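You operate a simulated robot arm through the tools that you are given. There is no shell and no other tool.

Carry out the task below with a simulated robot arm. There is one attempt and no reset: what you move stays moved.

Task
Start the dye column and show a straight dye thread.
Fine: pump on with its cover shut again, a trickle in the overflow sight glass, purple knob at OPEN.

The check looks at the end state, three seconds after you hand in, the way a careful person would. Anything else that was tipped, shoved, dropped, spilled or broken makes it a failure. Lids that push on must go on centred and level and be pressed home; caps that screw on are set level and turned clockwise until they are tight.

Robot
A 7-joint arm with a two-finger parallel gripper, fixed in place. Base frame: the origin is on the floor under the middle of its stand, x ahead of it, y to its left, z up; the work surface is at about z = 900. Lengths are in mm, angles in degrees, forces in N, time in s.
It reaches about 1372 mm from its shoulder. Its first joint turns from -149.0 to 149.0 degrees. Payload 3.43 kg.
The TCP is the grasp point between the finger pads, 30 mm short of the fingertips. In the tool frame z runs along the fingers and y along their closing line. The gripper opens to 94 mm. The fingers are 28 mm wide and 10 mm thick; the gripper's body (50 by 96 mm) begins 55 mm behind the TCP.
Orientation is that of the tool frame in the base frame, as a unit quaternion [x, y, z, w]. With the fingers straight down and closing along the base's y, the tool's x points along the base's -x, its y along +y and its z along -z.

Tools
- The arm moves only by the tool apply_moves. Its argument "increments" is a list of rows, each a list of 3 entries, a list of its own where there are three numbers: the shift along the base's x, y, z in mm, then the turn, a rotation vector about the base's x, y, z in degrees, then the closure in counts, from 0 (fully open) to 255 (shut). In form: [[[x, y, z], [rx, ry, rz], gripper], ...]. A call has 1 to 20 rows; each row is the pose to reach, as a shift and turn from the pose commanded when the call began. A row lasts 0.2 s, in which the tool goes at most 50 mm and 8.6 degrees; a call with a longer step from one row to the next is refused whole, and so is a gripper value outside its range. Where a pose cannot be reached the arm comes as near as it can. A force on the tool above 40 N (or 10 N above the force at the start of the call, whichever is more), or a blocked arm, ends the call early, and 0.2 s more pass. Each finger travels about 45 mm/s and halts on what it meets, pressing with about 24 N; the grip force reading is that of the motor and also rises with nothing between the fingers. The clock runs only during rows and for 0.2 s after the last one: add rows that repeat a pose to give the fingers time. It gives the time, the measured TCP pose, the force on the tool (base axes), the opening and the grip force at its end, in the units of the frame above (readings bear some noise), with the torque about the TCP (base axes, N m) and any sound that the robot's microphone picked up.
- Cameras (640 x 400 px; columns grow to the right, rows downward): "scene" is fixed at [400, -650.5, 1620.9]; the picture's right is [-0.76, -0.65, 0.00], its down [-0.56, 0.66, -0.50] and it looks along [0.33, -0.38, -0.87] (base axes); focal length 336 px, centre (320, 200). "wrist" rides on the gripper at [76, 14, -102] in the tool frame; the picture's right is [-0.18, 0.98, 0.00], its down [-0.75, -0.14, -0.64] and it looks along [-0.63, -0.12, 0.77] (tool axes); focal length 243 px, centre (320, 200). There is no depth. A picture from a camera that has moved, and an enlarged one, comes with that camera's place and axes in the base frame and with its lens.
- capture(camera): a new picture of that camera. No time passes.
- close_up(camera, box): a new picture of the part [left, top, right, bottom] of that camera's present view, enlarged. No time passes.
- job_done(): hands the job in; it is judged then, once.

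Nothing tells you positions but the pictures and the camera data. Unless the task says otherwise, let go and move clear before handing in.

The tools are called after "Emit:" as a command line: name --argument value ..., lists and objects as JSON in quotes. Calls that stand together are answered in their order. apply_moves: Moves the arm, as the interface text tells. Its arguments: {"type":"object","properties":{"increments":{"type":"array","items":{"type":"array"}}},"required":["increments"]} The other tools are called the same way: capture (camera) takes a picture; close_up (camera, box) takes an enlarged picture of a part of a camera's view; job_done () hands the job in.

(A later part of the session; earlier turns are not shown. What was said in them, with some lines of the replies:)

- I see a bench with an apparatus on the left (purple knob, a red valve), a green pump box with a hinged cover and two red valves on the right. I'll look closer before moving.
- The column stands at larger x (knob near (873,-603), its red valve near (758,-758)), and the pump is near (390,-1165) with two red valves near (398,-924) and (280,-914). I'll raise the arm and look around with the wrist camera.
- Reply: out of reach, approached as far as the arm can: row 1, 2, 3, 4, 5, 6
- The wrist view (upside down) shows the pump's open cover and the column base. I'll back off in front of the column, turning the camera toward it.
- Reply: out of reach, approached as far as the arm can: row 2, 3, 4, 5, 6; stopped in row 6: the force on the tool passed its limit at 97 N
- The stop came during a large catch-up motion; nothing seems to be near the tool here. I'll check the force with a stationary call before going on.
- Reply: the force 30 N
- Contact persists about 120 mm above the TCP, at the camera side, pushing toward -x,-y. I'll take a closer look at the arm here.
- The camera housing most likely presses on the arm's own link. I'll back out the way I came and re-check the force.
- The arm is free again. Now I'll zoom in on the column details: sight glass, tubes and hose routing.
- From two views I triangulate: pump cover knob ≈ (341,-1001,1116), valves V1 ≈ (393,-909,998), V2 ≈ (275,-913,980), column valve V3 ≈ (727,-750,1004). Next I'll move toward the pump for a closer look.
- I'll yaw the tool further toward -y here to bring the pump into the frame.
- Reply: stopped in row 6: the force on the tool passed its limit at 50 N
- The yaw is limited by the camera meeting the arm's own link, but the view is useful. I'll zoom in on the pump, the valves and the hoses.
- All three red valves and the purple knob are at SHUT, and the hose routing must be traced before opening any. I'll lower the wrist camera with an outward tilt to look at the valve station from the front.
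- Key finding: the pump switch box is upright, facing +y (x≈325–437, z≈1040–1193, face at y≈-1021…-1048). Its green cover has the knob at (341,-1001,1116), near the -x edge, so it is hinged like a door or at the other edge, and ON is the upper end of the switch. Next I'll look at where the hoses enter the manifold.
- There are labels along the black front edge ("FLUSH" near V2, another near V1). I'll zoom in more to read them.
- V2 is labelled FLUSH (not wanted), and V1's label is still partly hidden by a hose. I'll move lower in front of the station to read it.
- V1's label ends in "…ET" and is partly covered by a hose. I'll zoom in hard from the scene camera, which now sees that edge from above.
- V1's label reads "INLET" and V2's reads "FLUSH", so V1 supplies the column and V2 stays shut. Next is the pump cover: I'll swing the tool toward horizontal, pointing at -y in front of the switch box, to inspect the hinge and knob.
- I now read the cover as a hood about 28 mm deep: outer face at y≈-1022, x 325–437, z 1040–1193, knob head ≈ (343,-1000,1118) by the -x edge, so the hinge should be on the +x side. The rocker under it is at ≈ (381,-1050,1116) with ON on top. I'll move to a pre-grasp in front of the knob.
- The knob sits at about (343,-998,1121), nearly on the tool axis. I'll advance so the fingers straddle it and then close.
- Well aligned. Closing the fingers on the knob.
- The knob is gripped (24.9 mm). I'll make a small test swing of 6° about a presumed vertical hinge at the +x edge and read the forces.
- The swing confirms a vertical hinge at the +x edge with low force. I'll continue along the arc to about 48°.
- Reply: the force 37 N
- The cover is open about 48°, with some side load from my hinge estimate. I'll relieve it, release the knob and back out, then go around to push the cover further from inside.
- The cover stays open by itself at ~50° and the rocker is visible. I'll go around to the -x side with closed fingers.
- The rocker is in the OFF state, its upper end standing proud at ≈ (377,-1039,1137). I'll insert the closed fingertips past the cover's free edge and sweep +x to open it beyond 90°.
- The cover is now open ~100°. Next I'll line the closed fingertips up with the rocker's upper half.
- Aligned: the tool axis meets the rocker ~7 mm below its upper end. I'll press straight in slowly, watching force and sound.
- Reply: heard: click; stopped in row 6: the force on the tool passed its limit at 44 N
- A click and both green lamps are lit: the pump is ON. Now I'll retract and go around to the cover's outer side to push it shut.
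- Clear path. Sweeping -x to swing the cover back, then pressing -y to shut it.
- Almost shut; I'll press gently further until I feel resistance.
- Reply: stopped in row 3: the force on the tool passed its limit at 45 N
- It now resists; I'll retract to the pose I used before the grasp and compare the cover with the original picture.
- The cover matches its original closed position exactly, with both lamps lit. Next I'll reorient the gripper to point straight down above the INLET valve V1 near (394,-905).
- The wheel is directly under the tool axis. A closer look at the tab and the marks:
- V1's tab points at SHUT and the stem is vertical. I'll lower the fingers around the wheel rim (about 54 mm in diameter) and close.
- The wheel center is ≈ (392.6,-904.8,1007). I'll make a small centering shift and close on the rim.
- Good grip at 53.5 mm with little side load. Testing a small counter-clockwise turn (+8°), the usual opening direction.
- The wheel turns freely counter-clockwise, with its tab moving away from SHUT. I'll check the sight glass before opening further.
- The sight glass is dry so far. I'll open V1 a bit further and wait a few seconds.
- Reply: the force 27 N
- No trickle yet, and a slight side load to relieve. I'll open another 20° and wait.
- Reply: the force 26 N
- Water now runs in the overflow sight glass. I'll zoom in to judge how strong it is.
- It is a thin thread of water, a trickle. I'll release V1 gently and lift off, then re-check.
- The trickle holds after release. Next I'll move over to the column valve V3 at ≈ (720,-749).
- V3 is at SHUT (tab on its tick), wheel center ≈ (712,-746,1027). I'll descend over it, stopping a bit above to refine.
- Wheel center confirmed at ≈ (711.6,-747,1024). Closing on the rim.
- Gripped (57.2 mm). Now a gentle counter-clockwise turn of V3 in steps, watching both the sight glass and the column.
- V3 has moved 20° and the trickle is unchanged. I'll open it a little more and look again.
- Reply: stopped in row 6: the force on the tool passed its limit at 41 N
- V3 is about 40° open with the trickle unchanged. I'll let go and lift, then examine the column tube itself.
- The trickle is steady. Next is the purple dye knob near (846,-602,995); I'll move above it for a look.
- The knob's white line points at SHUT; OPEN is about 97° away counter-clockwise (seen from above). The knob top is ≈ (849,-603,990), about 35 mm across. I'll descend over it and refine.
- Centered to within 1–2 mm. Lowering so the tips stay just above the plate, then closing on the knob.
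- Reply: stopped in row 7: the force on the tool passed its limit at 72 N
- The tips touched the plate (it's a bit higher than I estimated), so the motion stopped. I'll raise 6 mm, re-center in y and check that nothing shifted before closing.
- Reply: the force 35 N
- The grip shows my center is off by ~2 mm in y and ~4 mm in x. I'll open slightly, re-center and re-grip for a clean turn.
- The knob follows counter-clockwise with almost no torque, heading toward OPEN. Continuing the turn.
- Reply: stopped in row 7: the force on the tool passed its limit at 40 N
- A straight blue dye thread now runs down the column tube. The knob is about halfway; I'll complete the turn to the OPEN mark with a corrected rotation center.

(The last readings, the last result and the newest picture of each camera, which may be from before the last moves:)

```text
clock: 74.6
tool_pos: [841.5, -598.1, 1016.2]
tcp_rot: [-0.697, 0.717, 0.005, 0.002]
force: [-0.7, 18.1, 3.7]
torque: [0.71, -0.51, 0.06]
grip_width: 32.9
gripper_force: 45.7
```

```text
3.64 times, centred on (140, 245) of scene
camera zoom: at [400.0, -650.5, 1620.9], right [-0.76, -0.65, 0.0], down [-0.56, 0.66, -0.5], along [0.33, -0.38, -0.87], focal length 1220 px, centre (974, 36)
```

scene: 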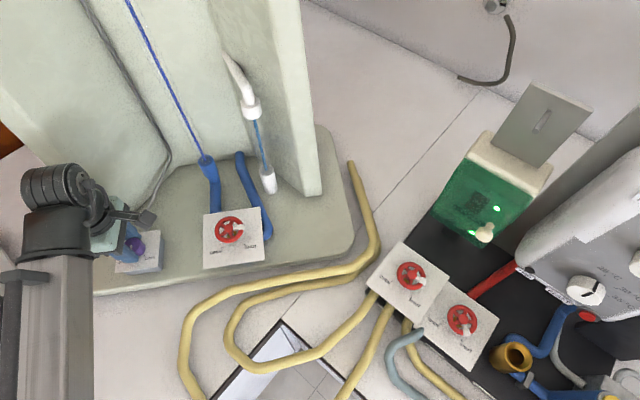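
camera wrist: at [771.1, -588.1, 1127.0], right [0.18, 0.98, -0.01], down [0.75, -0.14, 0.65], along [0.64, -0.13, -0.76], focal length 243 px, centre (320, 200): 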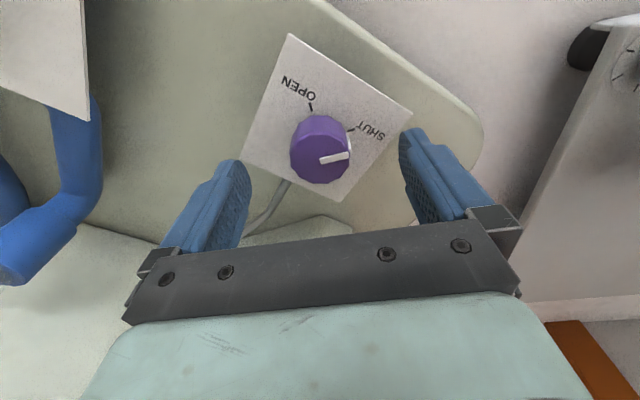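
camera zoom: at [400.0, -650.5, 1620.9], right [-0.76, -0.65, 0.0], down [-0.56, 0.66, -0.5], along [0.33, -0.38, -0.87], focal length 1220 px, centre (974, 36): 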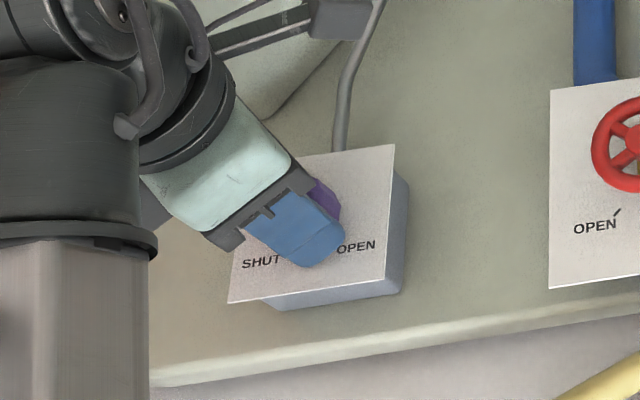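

The pointer is nearly at OPEN. I'll turn a few more degrees to reach it or its stop, watching the torque.

Emit:
apply_moves --increments '[[[0, 0.8, 0], [0, 0, 2], 255], [[-0.2, 0.8, 0], [0, 0, 4], 255], [[-0.2, 0.8, 0], [0, 0, 4], 255]]'

Emit:
close_up --camera "wrist" --box '[230, 80, 410, 240]'

```text
clock: 75.4
tool_pos: [841.2, -596.6, 1016.3]
tcp_rot: [0.721, -0.693, -0.005, -0.002]
force: [-2.2, 11.7, 6.2]
torque: [0.23, -0.53, -0.02]
grip_width: 33.2
gripper_force: 44.9
```

```text
2.50 times, centred on (320, 160) of wrist
camera zoom: at [829.8, -675.6, 1118.5], right [-0.99, 0.14, 0.01], down [0.11, 0.75, 0.65], along [0.09, 0.64, -0.76], focal length 606 px, centre (320, 300)
```

zoom: 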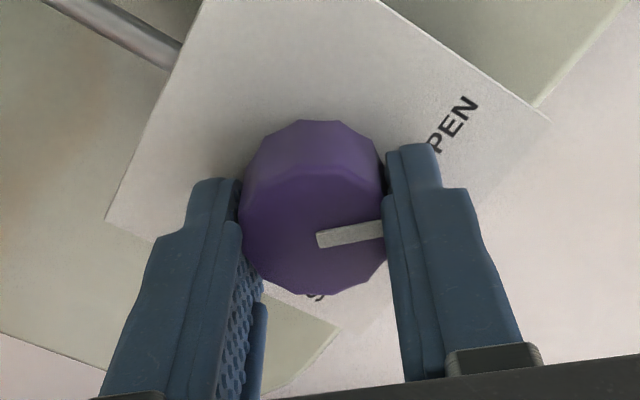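

Now I'll release, lift, and check the pointer against the OPEN mark.

Emit:
apply_moves --increments '[[[0, 0.8, 0], [0, 0, 0], 200], [[0, 0.8, 0], [0, 0, 0], 130], [[0, 0.8, 0], [0, 0, 0], 90], [[0, 0.8, 0], [0, 0, 0], 90], [[0, 0.8, 20], [0, 0, 0], 90], [[0, 0.8, 55], [0, 0, 0], 60], [[0, 0.8, 80], [0, 0, 0], 0], [[0, 0.8, 80], [0, 0, 0], 0]]'

Emit:
close_up --camera "wrist" --box '[230, 40, 410, 200]'

Emit:
capture --camera "scene"

```text
clock: 77.2
tool_pos: [842.2, -598.1, 1096.3]
tcp_rot: [0.721, -0.692, -0.005, -0.001]
force: [-0.1, -0.1, -0.5]
torque: [-0.01, 0.0, 0.02]
grip_width: 93.9
gripper_force: 0.1
```

```text
2.50 times, centred on (320, 120) of wrist
camera zoom: at [831.1, -675.5, 1198.3], right [-0.99, 0.14, 0.01], down [0.11, 0.75, 0.65], along [0.09, 0.64, -0.76], focal length 606 px, centre (320, 400)
```

zoom: 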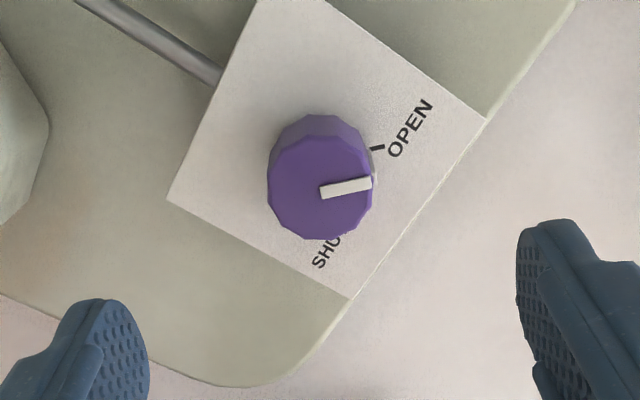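

```text
taken
```

scene: 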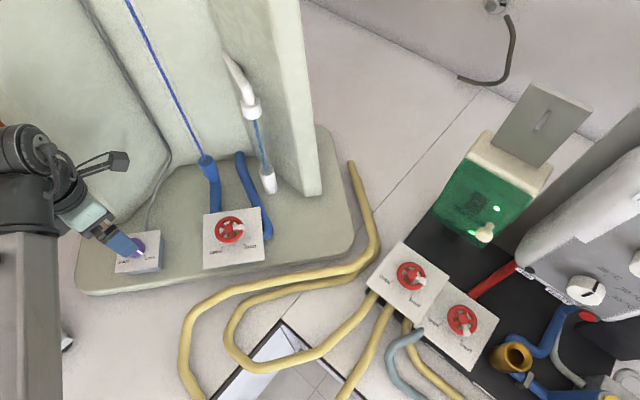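

The pointer lines up with the OPEN tick. Now the dye thread and the trickle:

Emit:
close_up --camera "scene" --box '[90, 0, 290, 200]'

Emit:
close_up --camera "scene" --box '[215, 80, 295, 200]'

Emit:
close_up --camera "scene" --box '[110, 0, 220, 170]'

Emit:
capture --camera "wrist"

```text
2.00 times, centred on (190, 100) of scene
camera zoom: at [400.0, -650.5, 1620.9], right [-0.76, -0.65, 0.0], down [-0.56, 0.66, -0.5], along [0.33, -0.38, -0.87], focal length 671 px, centre (580, 400)
```

zoom: 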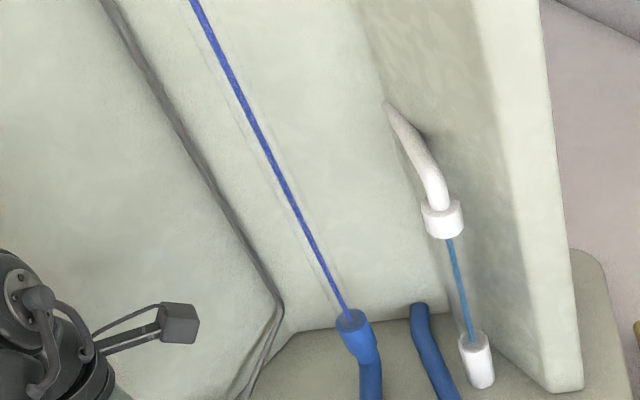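

```text
3.33 times, centred on (255, 140) of scene
camera zoom: at [400.0, -650.5, 1620.9], right [-0.76, -0.65, 0.0], down [-0.56, 0.66, -0.5], along [0.33, -0.38, -0.87], focal length 1119 px, centre (537, 400)
```

zoom: 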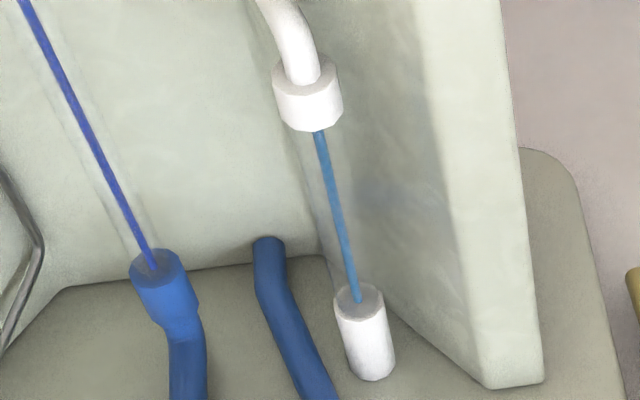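

```text
2.35 times, centred on (165, 85) of scene
camera zoom: at [400.0, -650.5, 1620.9], right [-0.76, -0.65, 0.0], down [-0.56, 0.66, -0.5], along [0.33, -0.38, -0.87], focal length 790 px, centre (685, 471)
```

zoom: 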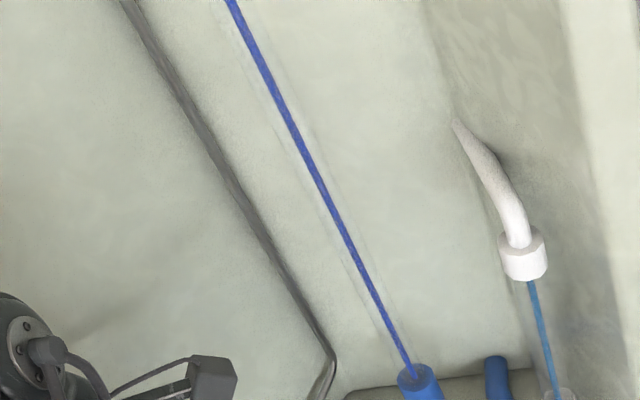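

```text
taken
camera wrist: at [831.1, -675.5, 1198.3], right [-0.99, 0.14, 0.01], down [0.11, 0.75, 0.65], along [0.09, 0.64, -0.76], focal length 243 px, centre (320, 200)
```

wrist: 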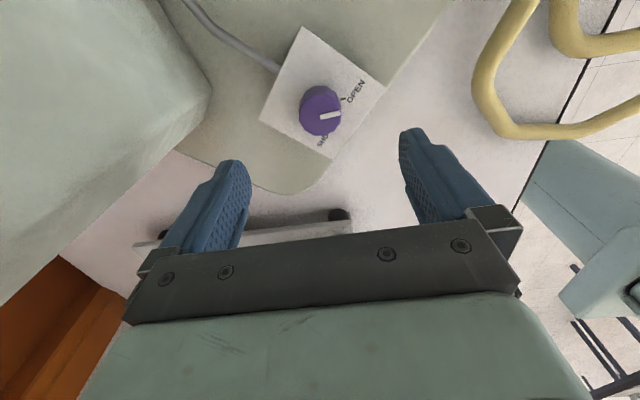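

Emit:
close_up --camera "scene" --box '[240, 105, 285, 185]'

Emit:
close_up --camera "scene" --box '[370, 240, 450, 310]'

Emit:
close_up --camera "scene" --box '[430, 140, 550, 260]'

```text
5.00 times, centred on (262, 145) of scene
camera zoom: at [400.0, -650.5, 1620.9], right [-0.76, -0.65, 0.0], down [-0.56, 0.66, -0.5], along [0.33, -0.38, -0.87], focal length 1678 px, centre (608, 475)
```

zoom: 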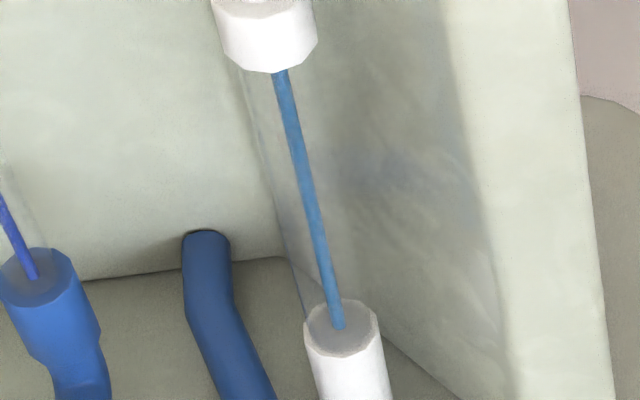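

```text
5.71 times, centred on (410, 275) of scene
camera zoom: at [400.0, -650.5, 1620.9], right [-0.76, -0.65, 0.0], down [-0.56, 0.66, -0.5], along [0.33, -0.38, -0.87], focal length 1918 px, centre (-194, -229)
```

zoom: 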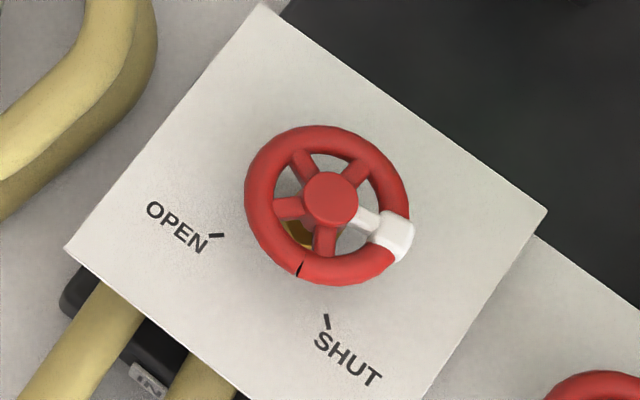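

```text
3.33 times, centred on (490, 200) of scene
camera zoom: at [400.0, -650.5, 1620.9], right [-0.76, -0.65, 0.0], down [-0.56, 0.66, -0.5], along [0.33, -0.38, -0.87], focal length 1119 px, centre (-247, 200)
```

zoom: 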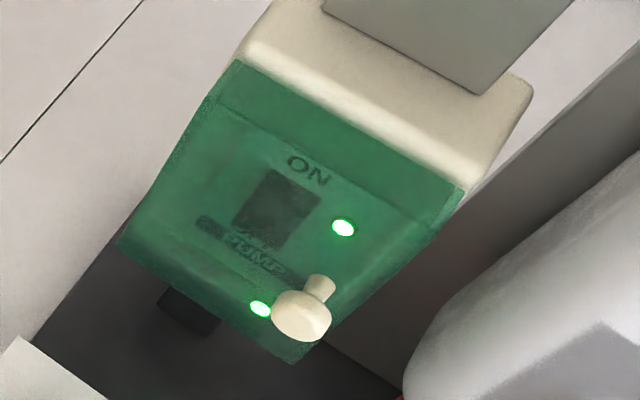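

Everything reads well: both pump lamps lit under the shut cover, thin overflow stream, straight thread, knob at OPEN. I'll retreat and view the whole column and sight glass from the front with the wrist camera.

Emit:
apply_moves --increments '[[[-15, 0, 15], [0, 0, -7], 0], [[-35, 0, 30], [0, 0, -15], 0], [[-60, 0, 45], [0, 0, -23], 0], [[-85, 0, 60], [0, 0, -31], 0], [[-110, 0, 70], [0, 0, -39], 0], [[-135, 0, 80], [0, 0, -47], 0], [[-160, 5, 90], [0, 0, -55], 0], [[-185, 10, 100], [0, 0, -63], 0], [[-210, 15, 105], [0, 0, -71], 0], [[-235, 20, 110], [0, 0, -79], 0], [[-255, 20, 115], [0, 0, -87], 0], [[-270, 20, 120], [0, 0, -92], 0], [[-270, 20, 120], [0, 0, -92], 0]]'

Emit:
capture --camera "wrist"

Emit:
capture --camera "scene"

```text
clock: 80.0
tool_pos: [579.8, -584.8, 1197.6]
tcp_rot: [-0.002, 1.0, -0.008, 0.014]
force: [0.2, 0.4, 0.2]
torque: [0.02, -0.02, 0.01]
grip_width: 94.2
gripper_force: 0.1
out of reach, approached as far as the arm can: row 9, 10, 11, 12, 13
```

```text
taken
camera wrist: at [499.2, -569.8, 1298.0], right [0.18, 0.98, -0.01], down [0.74, -0.13, 0.67], along [0.65, -0.13, -0.75], focal length 243 px, centre (320, 200)
```

wrist: 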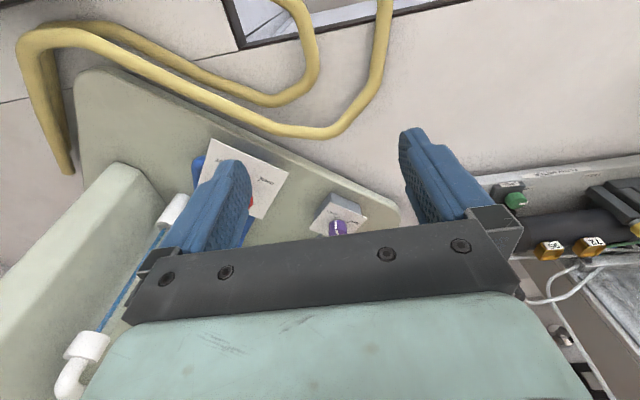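

```text
taken
```

scene: 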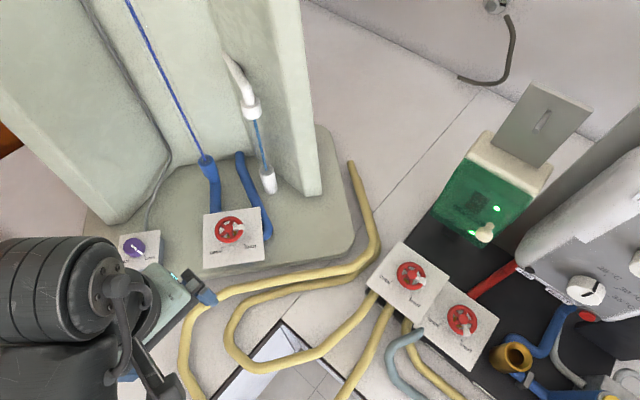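

Emit:
apply_moves --increments '[[[-5, 10, 0], [-5.5, -5.5, 0], 0], [[-10, 20, 0], [-11, -11, 0], 0], [[-15, 30, 5], [-16.5, -16.5, 0], 0], [[-20, 40, 10], [-22, -22, 0], 0], [[-25, 50, 15], [-27.5, -27.5, 0], 0], [[-30, 60, 20], [-33, -33, 0], 0], [[-30, 60, 20], [-33, -33, 0], 0]]'

Emit:
capture --camera "wrist"

```text
clock: 81.6
tool_pos: [549.9, -525.8, 1216.8]
tcp_rot: [-0.003, 0.917, -0.28, 0.284]
force: [0.4, 0.4, -0.4]
torque: [-0.01, 0.01, -0.01]
grip_width: 94.1
gripper_force: 0.0
```

```text
taken
camera wrist: at [432.3, -473.9, 1240.4], right [0.3, 0.86, -0.41], down [0.27, 0.33, 0.9], along [0.91, -0.39, -0.14], focal length 243 px, centre (320, 200)
```

wrist: 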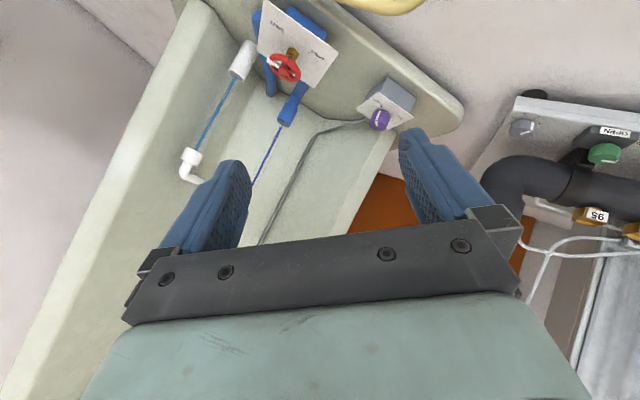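

Emit:
close_up --camera "wrist" --box '[160, 20, 360, 220]'

Emit:
close_up --camera "wrist" --box '[330, 60, 450, 150]'

Emit:
close_up --camera "scene" --box '[160, 0, 320, 200]'

```text
2.00 times, centred on (260, 120) of wrist
camera zoom: at [432.3, -473.9, 1240.4], right [0.3, 0.86, -0.41], down [0.27, 0.33, 0.9], along [0.91, -0.39, -0.14], focal length 485 px, centre (440, 360)
```

zoom: 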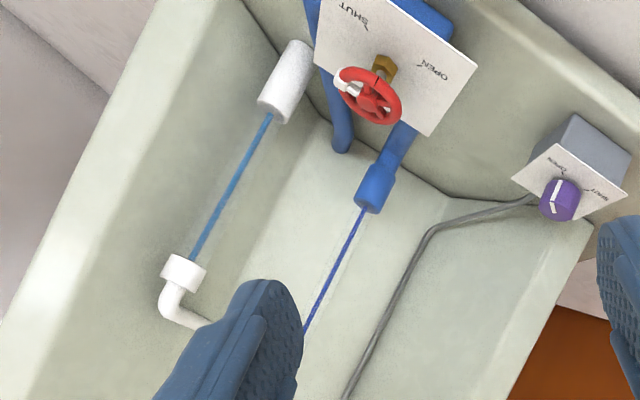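

```text
4.44 times, centred on (390, 105) of wrist
camera zoom: at [432.3, -473.9, 1240.4], right [0.3, 0.86, -0.41], down [0.27, 0.33, 0.9], along [0.91, -0.39, -0.14], focal length 1078 px, centre (9, 622)
```

zoom: 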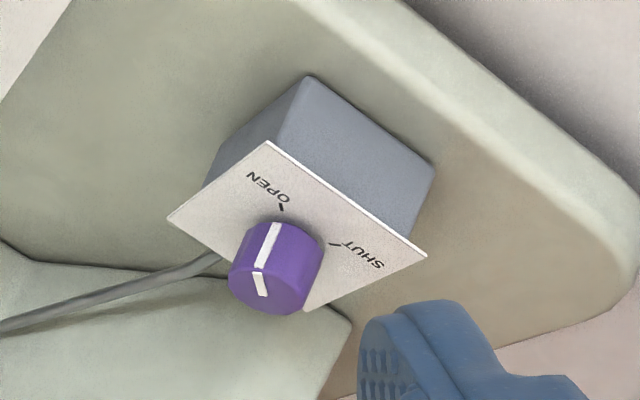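

```text
2.00 times, centred on (240, 100) of scene
camera zoom: at [400.0, -650.5, 1620.9], right [-0.76, -0.65, 0.0], down [-0.56, 0.66, -0.5], along [0.33, -0.38, -0.87], focal length 671 px, centre (480, 400)
```

zoom: 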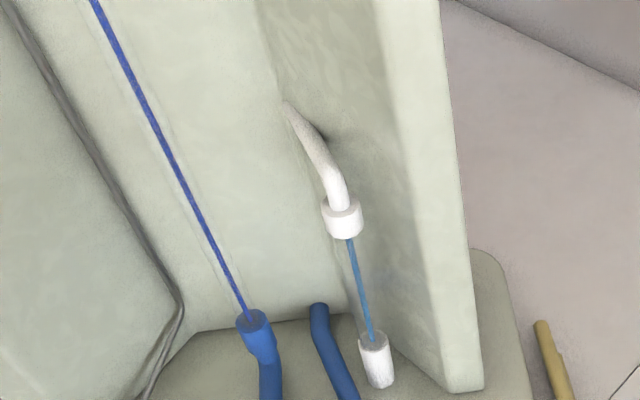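

The pointer is on the OPEN tick, and thread and trickle look right. To be sure the overflow is a trickle with some margin, I'll return to V1 and check how the stream responds to a slight closing.

Emit:
apply_moves --increments '[[[0, -10, 0], [5.5, 5.5, 0], 0], [[-10, -30, 0], [11, 11, 0], 0], [[-20, -60, -5], [16.5, 16.5, 0], 0], [[-35, -95, -10], [22, 22, 0], 0], [[-50, -130, -20], [27.5, 27.5, 0], 0], [[-65, -165, -30], [33, 33, 0], 0], [[-80, -205, -40], [33, 33, 0], 0], [[-95, -245, -50], [33, 33, 0], 0], [[-110, -285, -60], [33, 33, 0], 0], [[-130, -325, -70], [33, 33, 0], 0], [[-150, -360, -80], [33, 33, 0], 0], [[-157, -378, -90], [33, 33, 0], 0], [[-157, -378, -90], [33, 33, 0], 0]]'

Emit:
capture --camera "wrist"

```text
clock: 84.4
tool_pos: [394.0, -901.6, 1126.3]
tcp_rot: [-0.002, 1.0, 0.002, 0.005]
force: [0.3, -0.3, 0.4]
torque: [-0.04, 0.04, 0.0]
grip_width: 93.7
gripper_force: 0.1
```

```text
taken
camera wrist: at [314.5, -889.7, 1228.6], right [0.18, 0.98, 0.01], down [0.75, -0.14, 0.65], along [0.64, -0.11, -0.76], focal length 243 px, centre (320, 200)
```

wrist: 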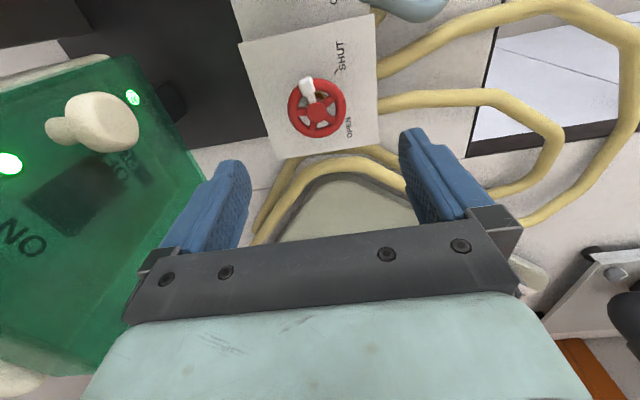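

Emit:
apply_moves --increments '[[[0.5, -4.9, -20], [0, 0, 6], 0], [[0.5, -4.9, -45], [0, 0, 12], 0], [[0.5, -4.9, -70], [0, 0, 12], 0], [[0.5, -4.9, -90], [0, 0, 12], 0], [[0.5, -4.9, -102], [0, 0, 12], 0], [[0.5, -4.9, -102], [0, 0, 12], 0]]'

Emit:
close_up --camera "wrist" --box '[230, 80, 410, 240]'

Emit:
close_up --camera "scene" --box '[240, 105, 285, 185]'

```text
clock: 85.8
tool_pos: [391.2, -906.4, 1023.7]
tcp_rot: [-0.108, 0.994, 0.003, 0.004]
force: [0.4, -0.3, -0.1]
torque: [-0.02, 0.01, -0.01]
grip_width: 94.1
gripper_force: 0.0
```

```text
2.50 times, centred on (320, 160) of wrist
camera zoom: at [312.3, -910.4, 1126.2], right [-0.03, 1.0, 0.01], down [0.76, 0.02, 0.65], along [0.65, 0.02, -0.76], focal length 606 px, centre (320, 300)
```

zoom: 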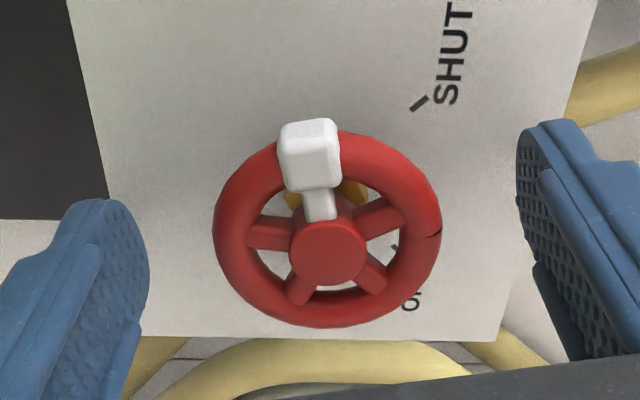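

```text
5.00 times, centred on (262, 145) of scene
camera zoom: at [400.0, -650.5, 1620.9], right [-0.76, -0.65, 0.0], down [-0.56, 0.66, -0.5], along [0.33, -0.38, -0.87], focal length 1678 px, centre (608, 475)
```

zoom: 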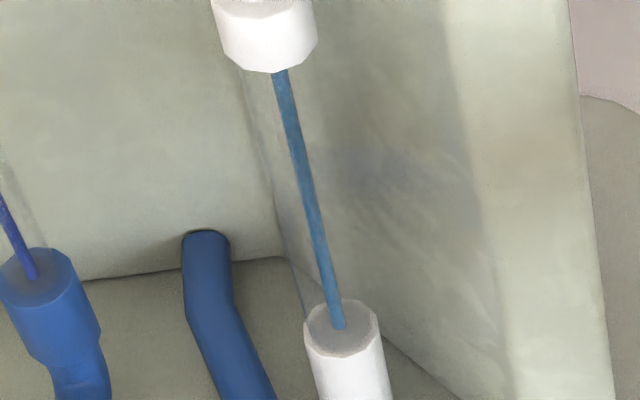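

Wheel is centered within ~2 mm. I'll grip and close V1 by 8°, then watch the stream.

Emit:
apply_moves --increments '[[[0, 1.4, 0], [0, 0, 0], 60], [[0, 1.4, 0], [0, 0, 0], 120], [[0, 1.4, 0], [0, 0, 0], 180], [[0, 1.4, 0], [0, 0, 0], 255], [[0, 1.4, 0], [0, 0, 0], 255], [[0, 1.4, 0], [0, 0, 0], 255]]'

Emit:
apply_moves --increments '[[[0, 0, 0], [0, 0, -4], 255], [[0, 0, 0], [0, 0, -8], 255], [[0, 0, 0], [0, 0, -8], 255], [[0, 0, 0], [0, 0, -8], 255], [[0, 0, 0], [0, 0, -8], 255], [[0, 0, 0], [0, 0, -8], 255], [[0, 0, 0], [0, 0, -8], 255], [[0, 0, 0], [0, 0, -8], 255], [[0, 0, 0], [0, 0, -8], 255], [[0, 0, 0], [0, 0, -8], 255], [[0, 0, 0], [0, 0, -8], 255], [[0, 0, 0], [0, 0, -8], 255]]'

Emit:
close_up --camera "scene" --box '[240, 105, 285, 185]'

Emit:
close_up --camera "wrist" --box '[230, 80, 410, 240]'

```text
clock: 87.2
tool_pos: [391.5, -905.6, 1024.2]
tcp_rot: [-0.107, 0.994, 0.002, 0.004]
force: [0.2, -2.0, -0.8]
torque: [-0.29, 0.0, 0.0]
grip_width: 53.9
gripper_force: 45.3
```

```text
clock: 89.8
tool_pos: [392.3, -906.2, 1022.9]
tcp_rot: [-0.037, 0.999, 0.004, 0.003]
force: [1.2, 15.5, -9.7]
torque: [0.43, -0.15, 0.03]
grip_width: 53.6
gripper_force: 44.9
```

```text
5.00 times, centred on (262, 145) of scene
camera zoom: at [400.0, -650.5, 1620.9], right [-0.76, -0.65, 0.0], down [-0.56, 0.66, -0.5], along [0.33, -0.38, -0.87], focal length 1678 px, centre (608, 475)
```

zoom: 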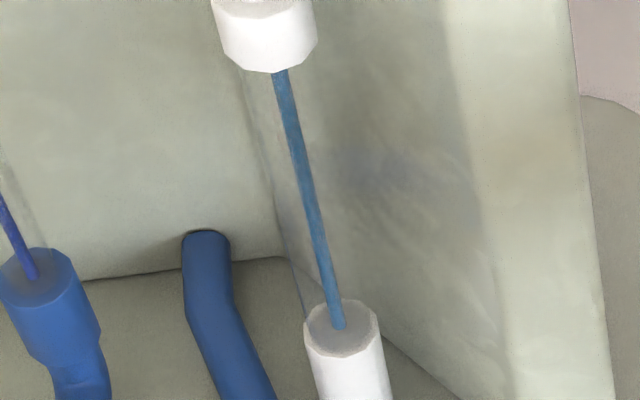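

```text
2.50 times, centred on (320, 160) of wrist
camera zoom: at [312.5, -898.1, 1126.7], right [0.11, 0.99, 0.01], down [0.76, -0.09, 0.65], along [0.64, -0.07, -0.76], focal length 606 px, centre (320, 300)
```

zoom: 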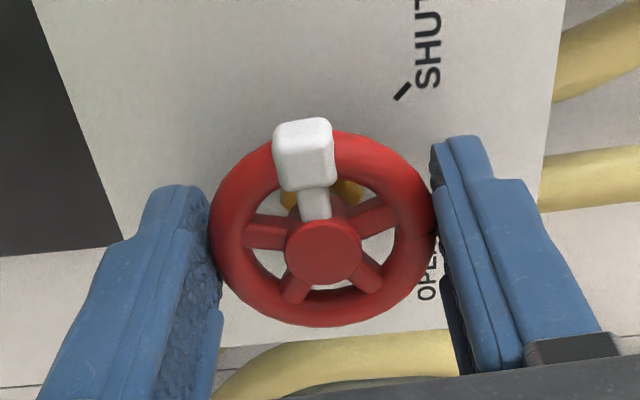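

The stream is unchanged at 8° less, so it's a stable trickle over that whole band. I'll set V1 to the middle (+4°), release, and move clear.

Emit:
apply_moves --increments '[[[0, 0, 0], [0, 0, 4], 255], [[0, 0, 0], [0, 0, 4], 255], [[0, 0, 0], [0, 0, 4], 180], [[0, 0, 0], [0, 0, 4], 100], [[0, 0, 0], [0, 0, 4], 0], [[0, 0, 0], [0, 0, 4], 0], [[0, 0, 25], [0, 0, 4], 0], [[0, 0, 60], [0, 0, 4], 0], [[0, 20, 100], [0, 0, 4], 0], [[0, 50, 130], [0, 0, 4], 0], [[0, 90, 150], [0, 0, 4], 0], [[0, 130, 160], [0, 0, 4], 0], [[0, 170, 170], [0, 0, 4], 0]]'

Emit:
capture --camera "scene"

Emit:
close_up --camera "scene" --box '[90, 0, 290, 200]'

Emit:
close_up --camera "scene" --box '[350, 140, 560, 320]'

Emit:
capture --camera "wrist"

```text
clock: 92.6
tool_pos: [391.2, -737.7, 1190.9]
tcp_rot: [-0.071, 0.997, -0.002, 0.006]
force: [-0.4, -0.2, 0.2]
torque: [-0.01, 0.0, -0.02]
grip_width: 93.9
gripper_force: 0.0
out of reach, approached as far as the arm can: row 13
```

```text
taken
```

scene: 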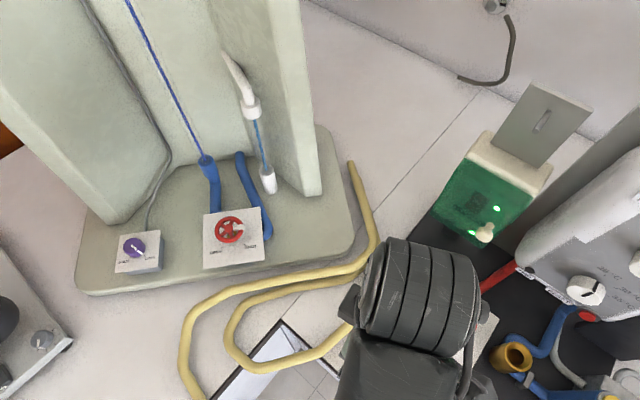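

```text
2.00 times, centred on (190, 100) of scene
camera zoom: at [400.0, -650.5, 1620.9], right [-0.76, -0.65, 0.0], down [-0.56, 0.66, -0.5], along [0.33, -0.38, -0.87], focal length 671 px, centre (580, 400)
```

zoom: 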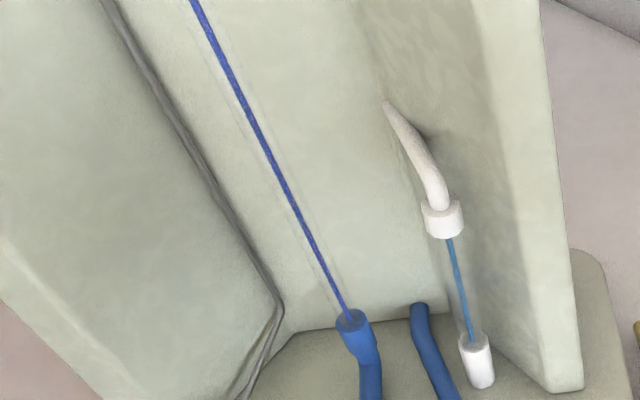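

```text
2.22 times, centred on (455, 230) of scene
camera zoom: at [400.0, -650.5, 1620.9], right [-0.76, -0.65, 0.0], down [-0.56, 0.66, -0.5], along [0.33, -0.38, -0.87], focal length 746 px, centre (20, 133)
```

zoom: 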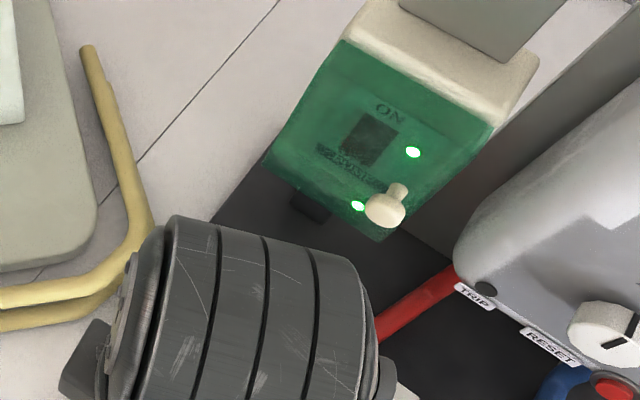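

```text
taken
camera wrist: at [311.3, -734.6, 1292.3], right [0.04, 1.0, 0.0], down [0.76, -0.03, 0.65], along [0.65, -0.03, -0.76], focal length 243 px, centre (320, 200)
```

wrist: 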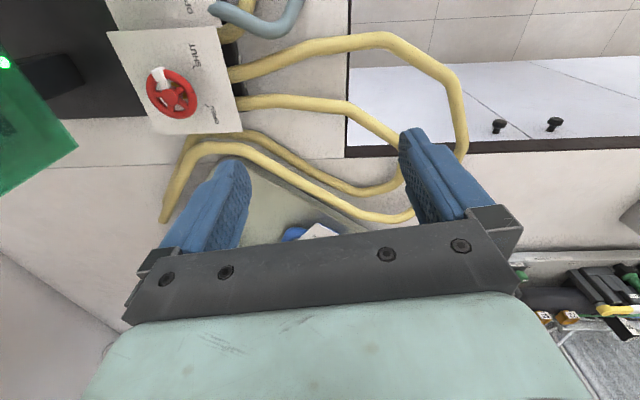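

Arm is clear; a last check of V3, the knob and the surroundings for anything out of place.

Emit:
close_up --camera "scene" --box '[100, 190, 300, 300]'

Emit:
close_up --camera "scene" --box '[240, 105, 285, 185]'

Emit:
close_up --camera "wrist" --box '[100, 20, 260, 140]'

```text
3.20 times, centred on (200, 245) of scene
camera zoom: at [400.0, -650.5, 1620.9], right [-0.76, -0.65, 0.0], down [-0.56, 0.66, -0.5], along [0.33, -0.38, -0.87], focal length 1074 px, centre (704, 56)
```

zoom: 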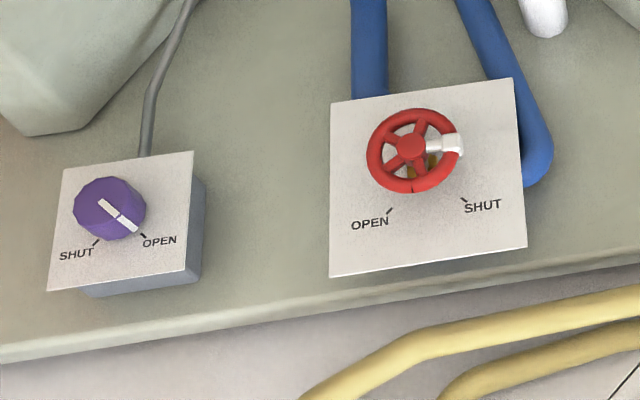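

```text
5.00 times, centred on (262, 145) of scene
camera zoom: at [400.0, -650.5, 1620.9], right [-0.76, -0.65, 0.0], down [-0.56, 0.66, -0.5], along [0.33, -0.38, -0.87], focal length 1678 px, centre (608, 475)
```

zoom: 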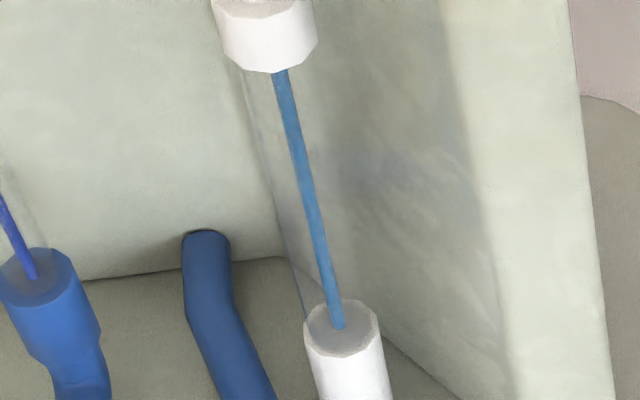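

```text
3.33 times, centred on (180, 80) of wrist
camera zoom: at [311.3, -734.6, 1292.3], right [0.04, 1.0, 0.0], down [0.76, -0.03, 0.65], along [0.65, -0.03, -0.76], focal length 809 px, centre (787, 600)
```

zoom: 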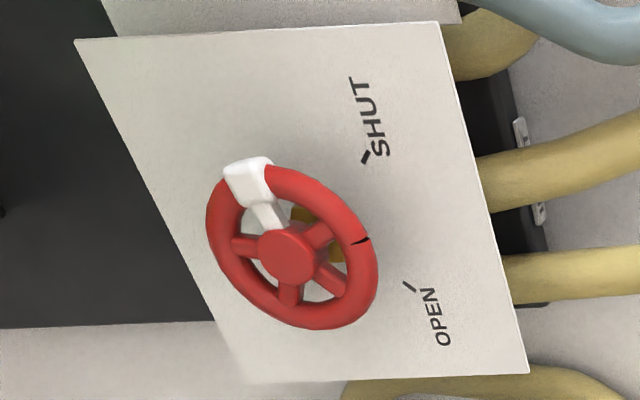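

The pump is on with its cover shut and both lamps lit, the overflow sight glass shows a steady trickle, and the purple knob's pointer is on OPEN. A straight dye thread runs down the column, and the gripper is open and clear of everything. FLUSH and the heater were never touched, so I'm handing in now.

Emit:
job_done

```text
The job is handed in.
```

The dye column is running and shows a straight dye thread. I have handed the job in, but no verdict has come back yet.

- **Pump:** it is on, with both green lamps lit. The green cover is shut and matches the picture from before I opened it.
- **Overflow:** a thin, steady stream runs in the sight glass. The INLET valve's tab is about 53° from its SHUT mark. Closing the valve 8° from where it first ran left the stream unchanged, so I set it midway in that range.
- **Column valve:** I opened the column's own red valve about 40°.
- **Dye:** the purple knob's pointer is on the OPEN tick.

**Contact:** when I first closed on the purple knob, the fingertips pressed on its plate and the motion stopped at 72 N. I saw no shift or damage afterwards. The arm's camera housing also met what looked like the arm's own link twice early on, away from the equipment.

I did not touch the FLUSH valve or the heater. The gripper is open and clear of everything.
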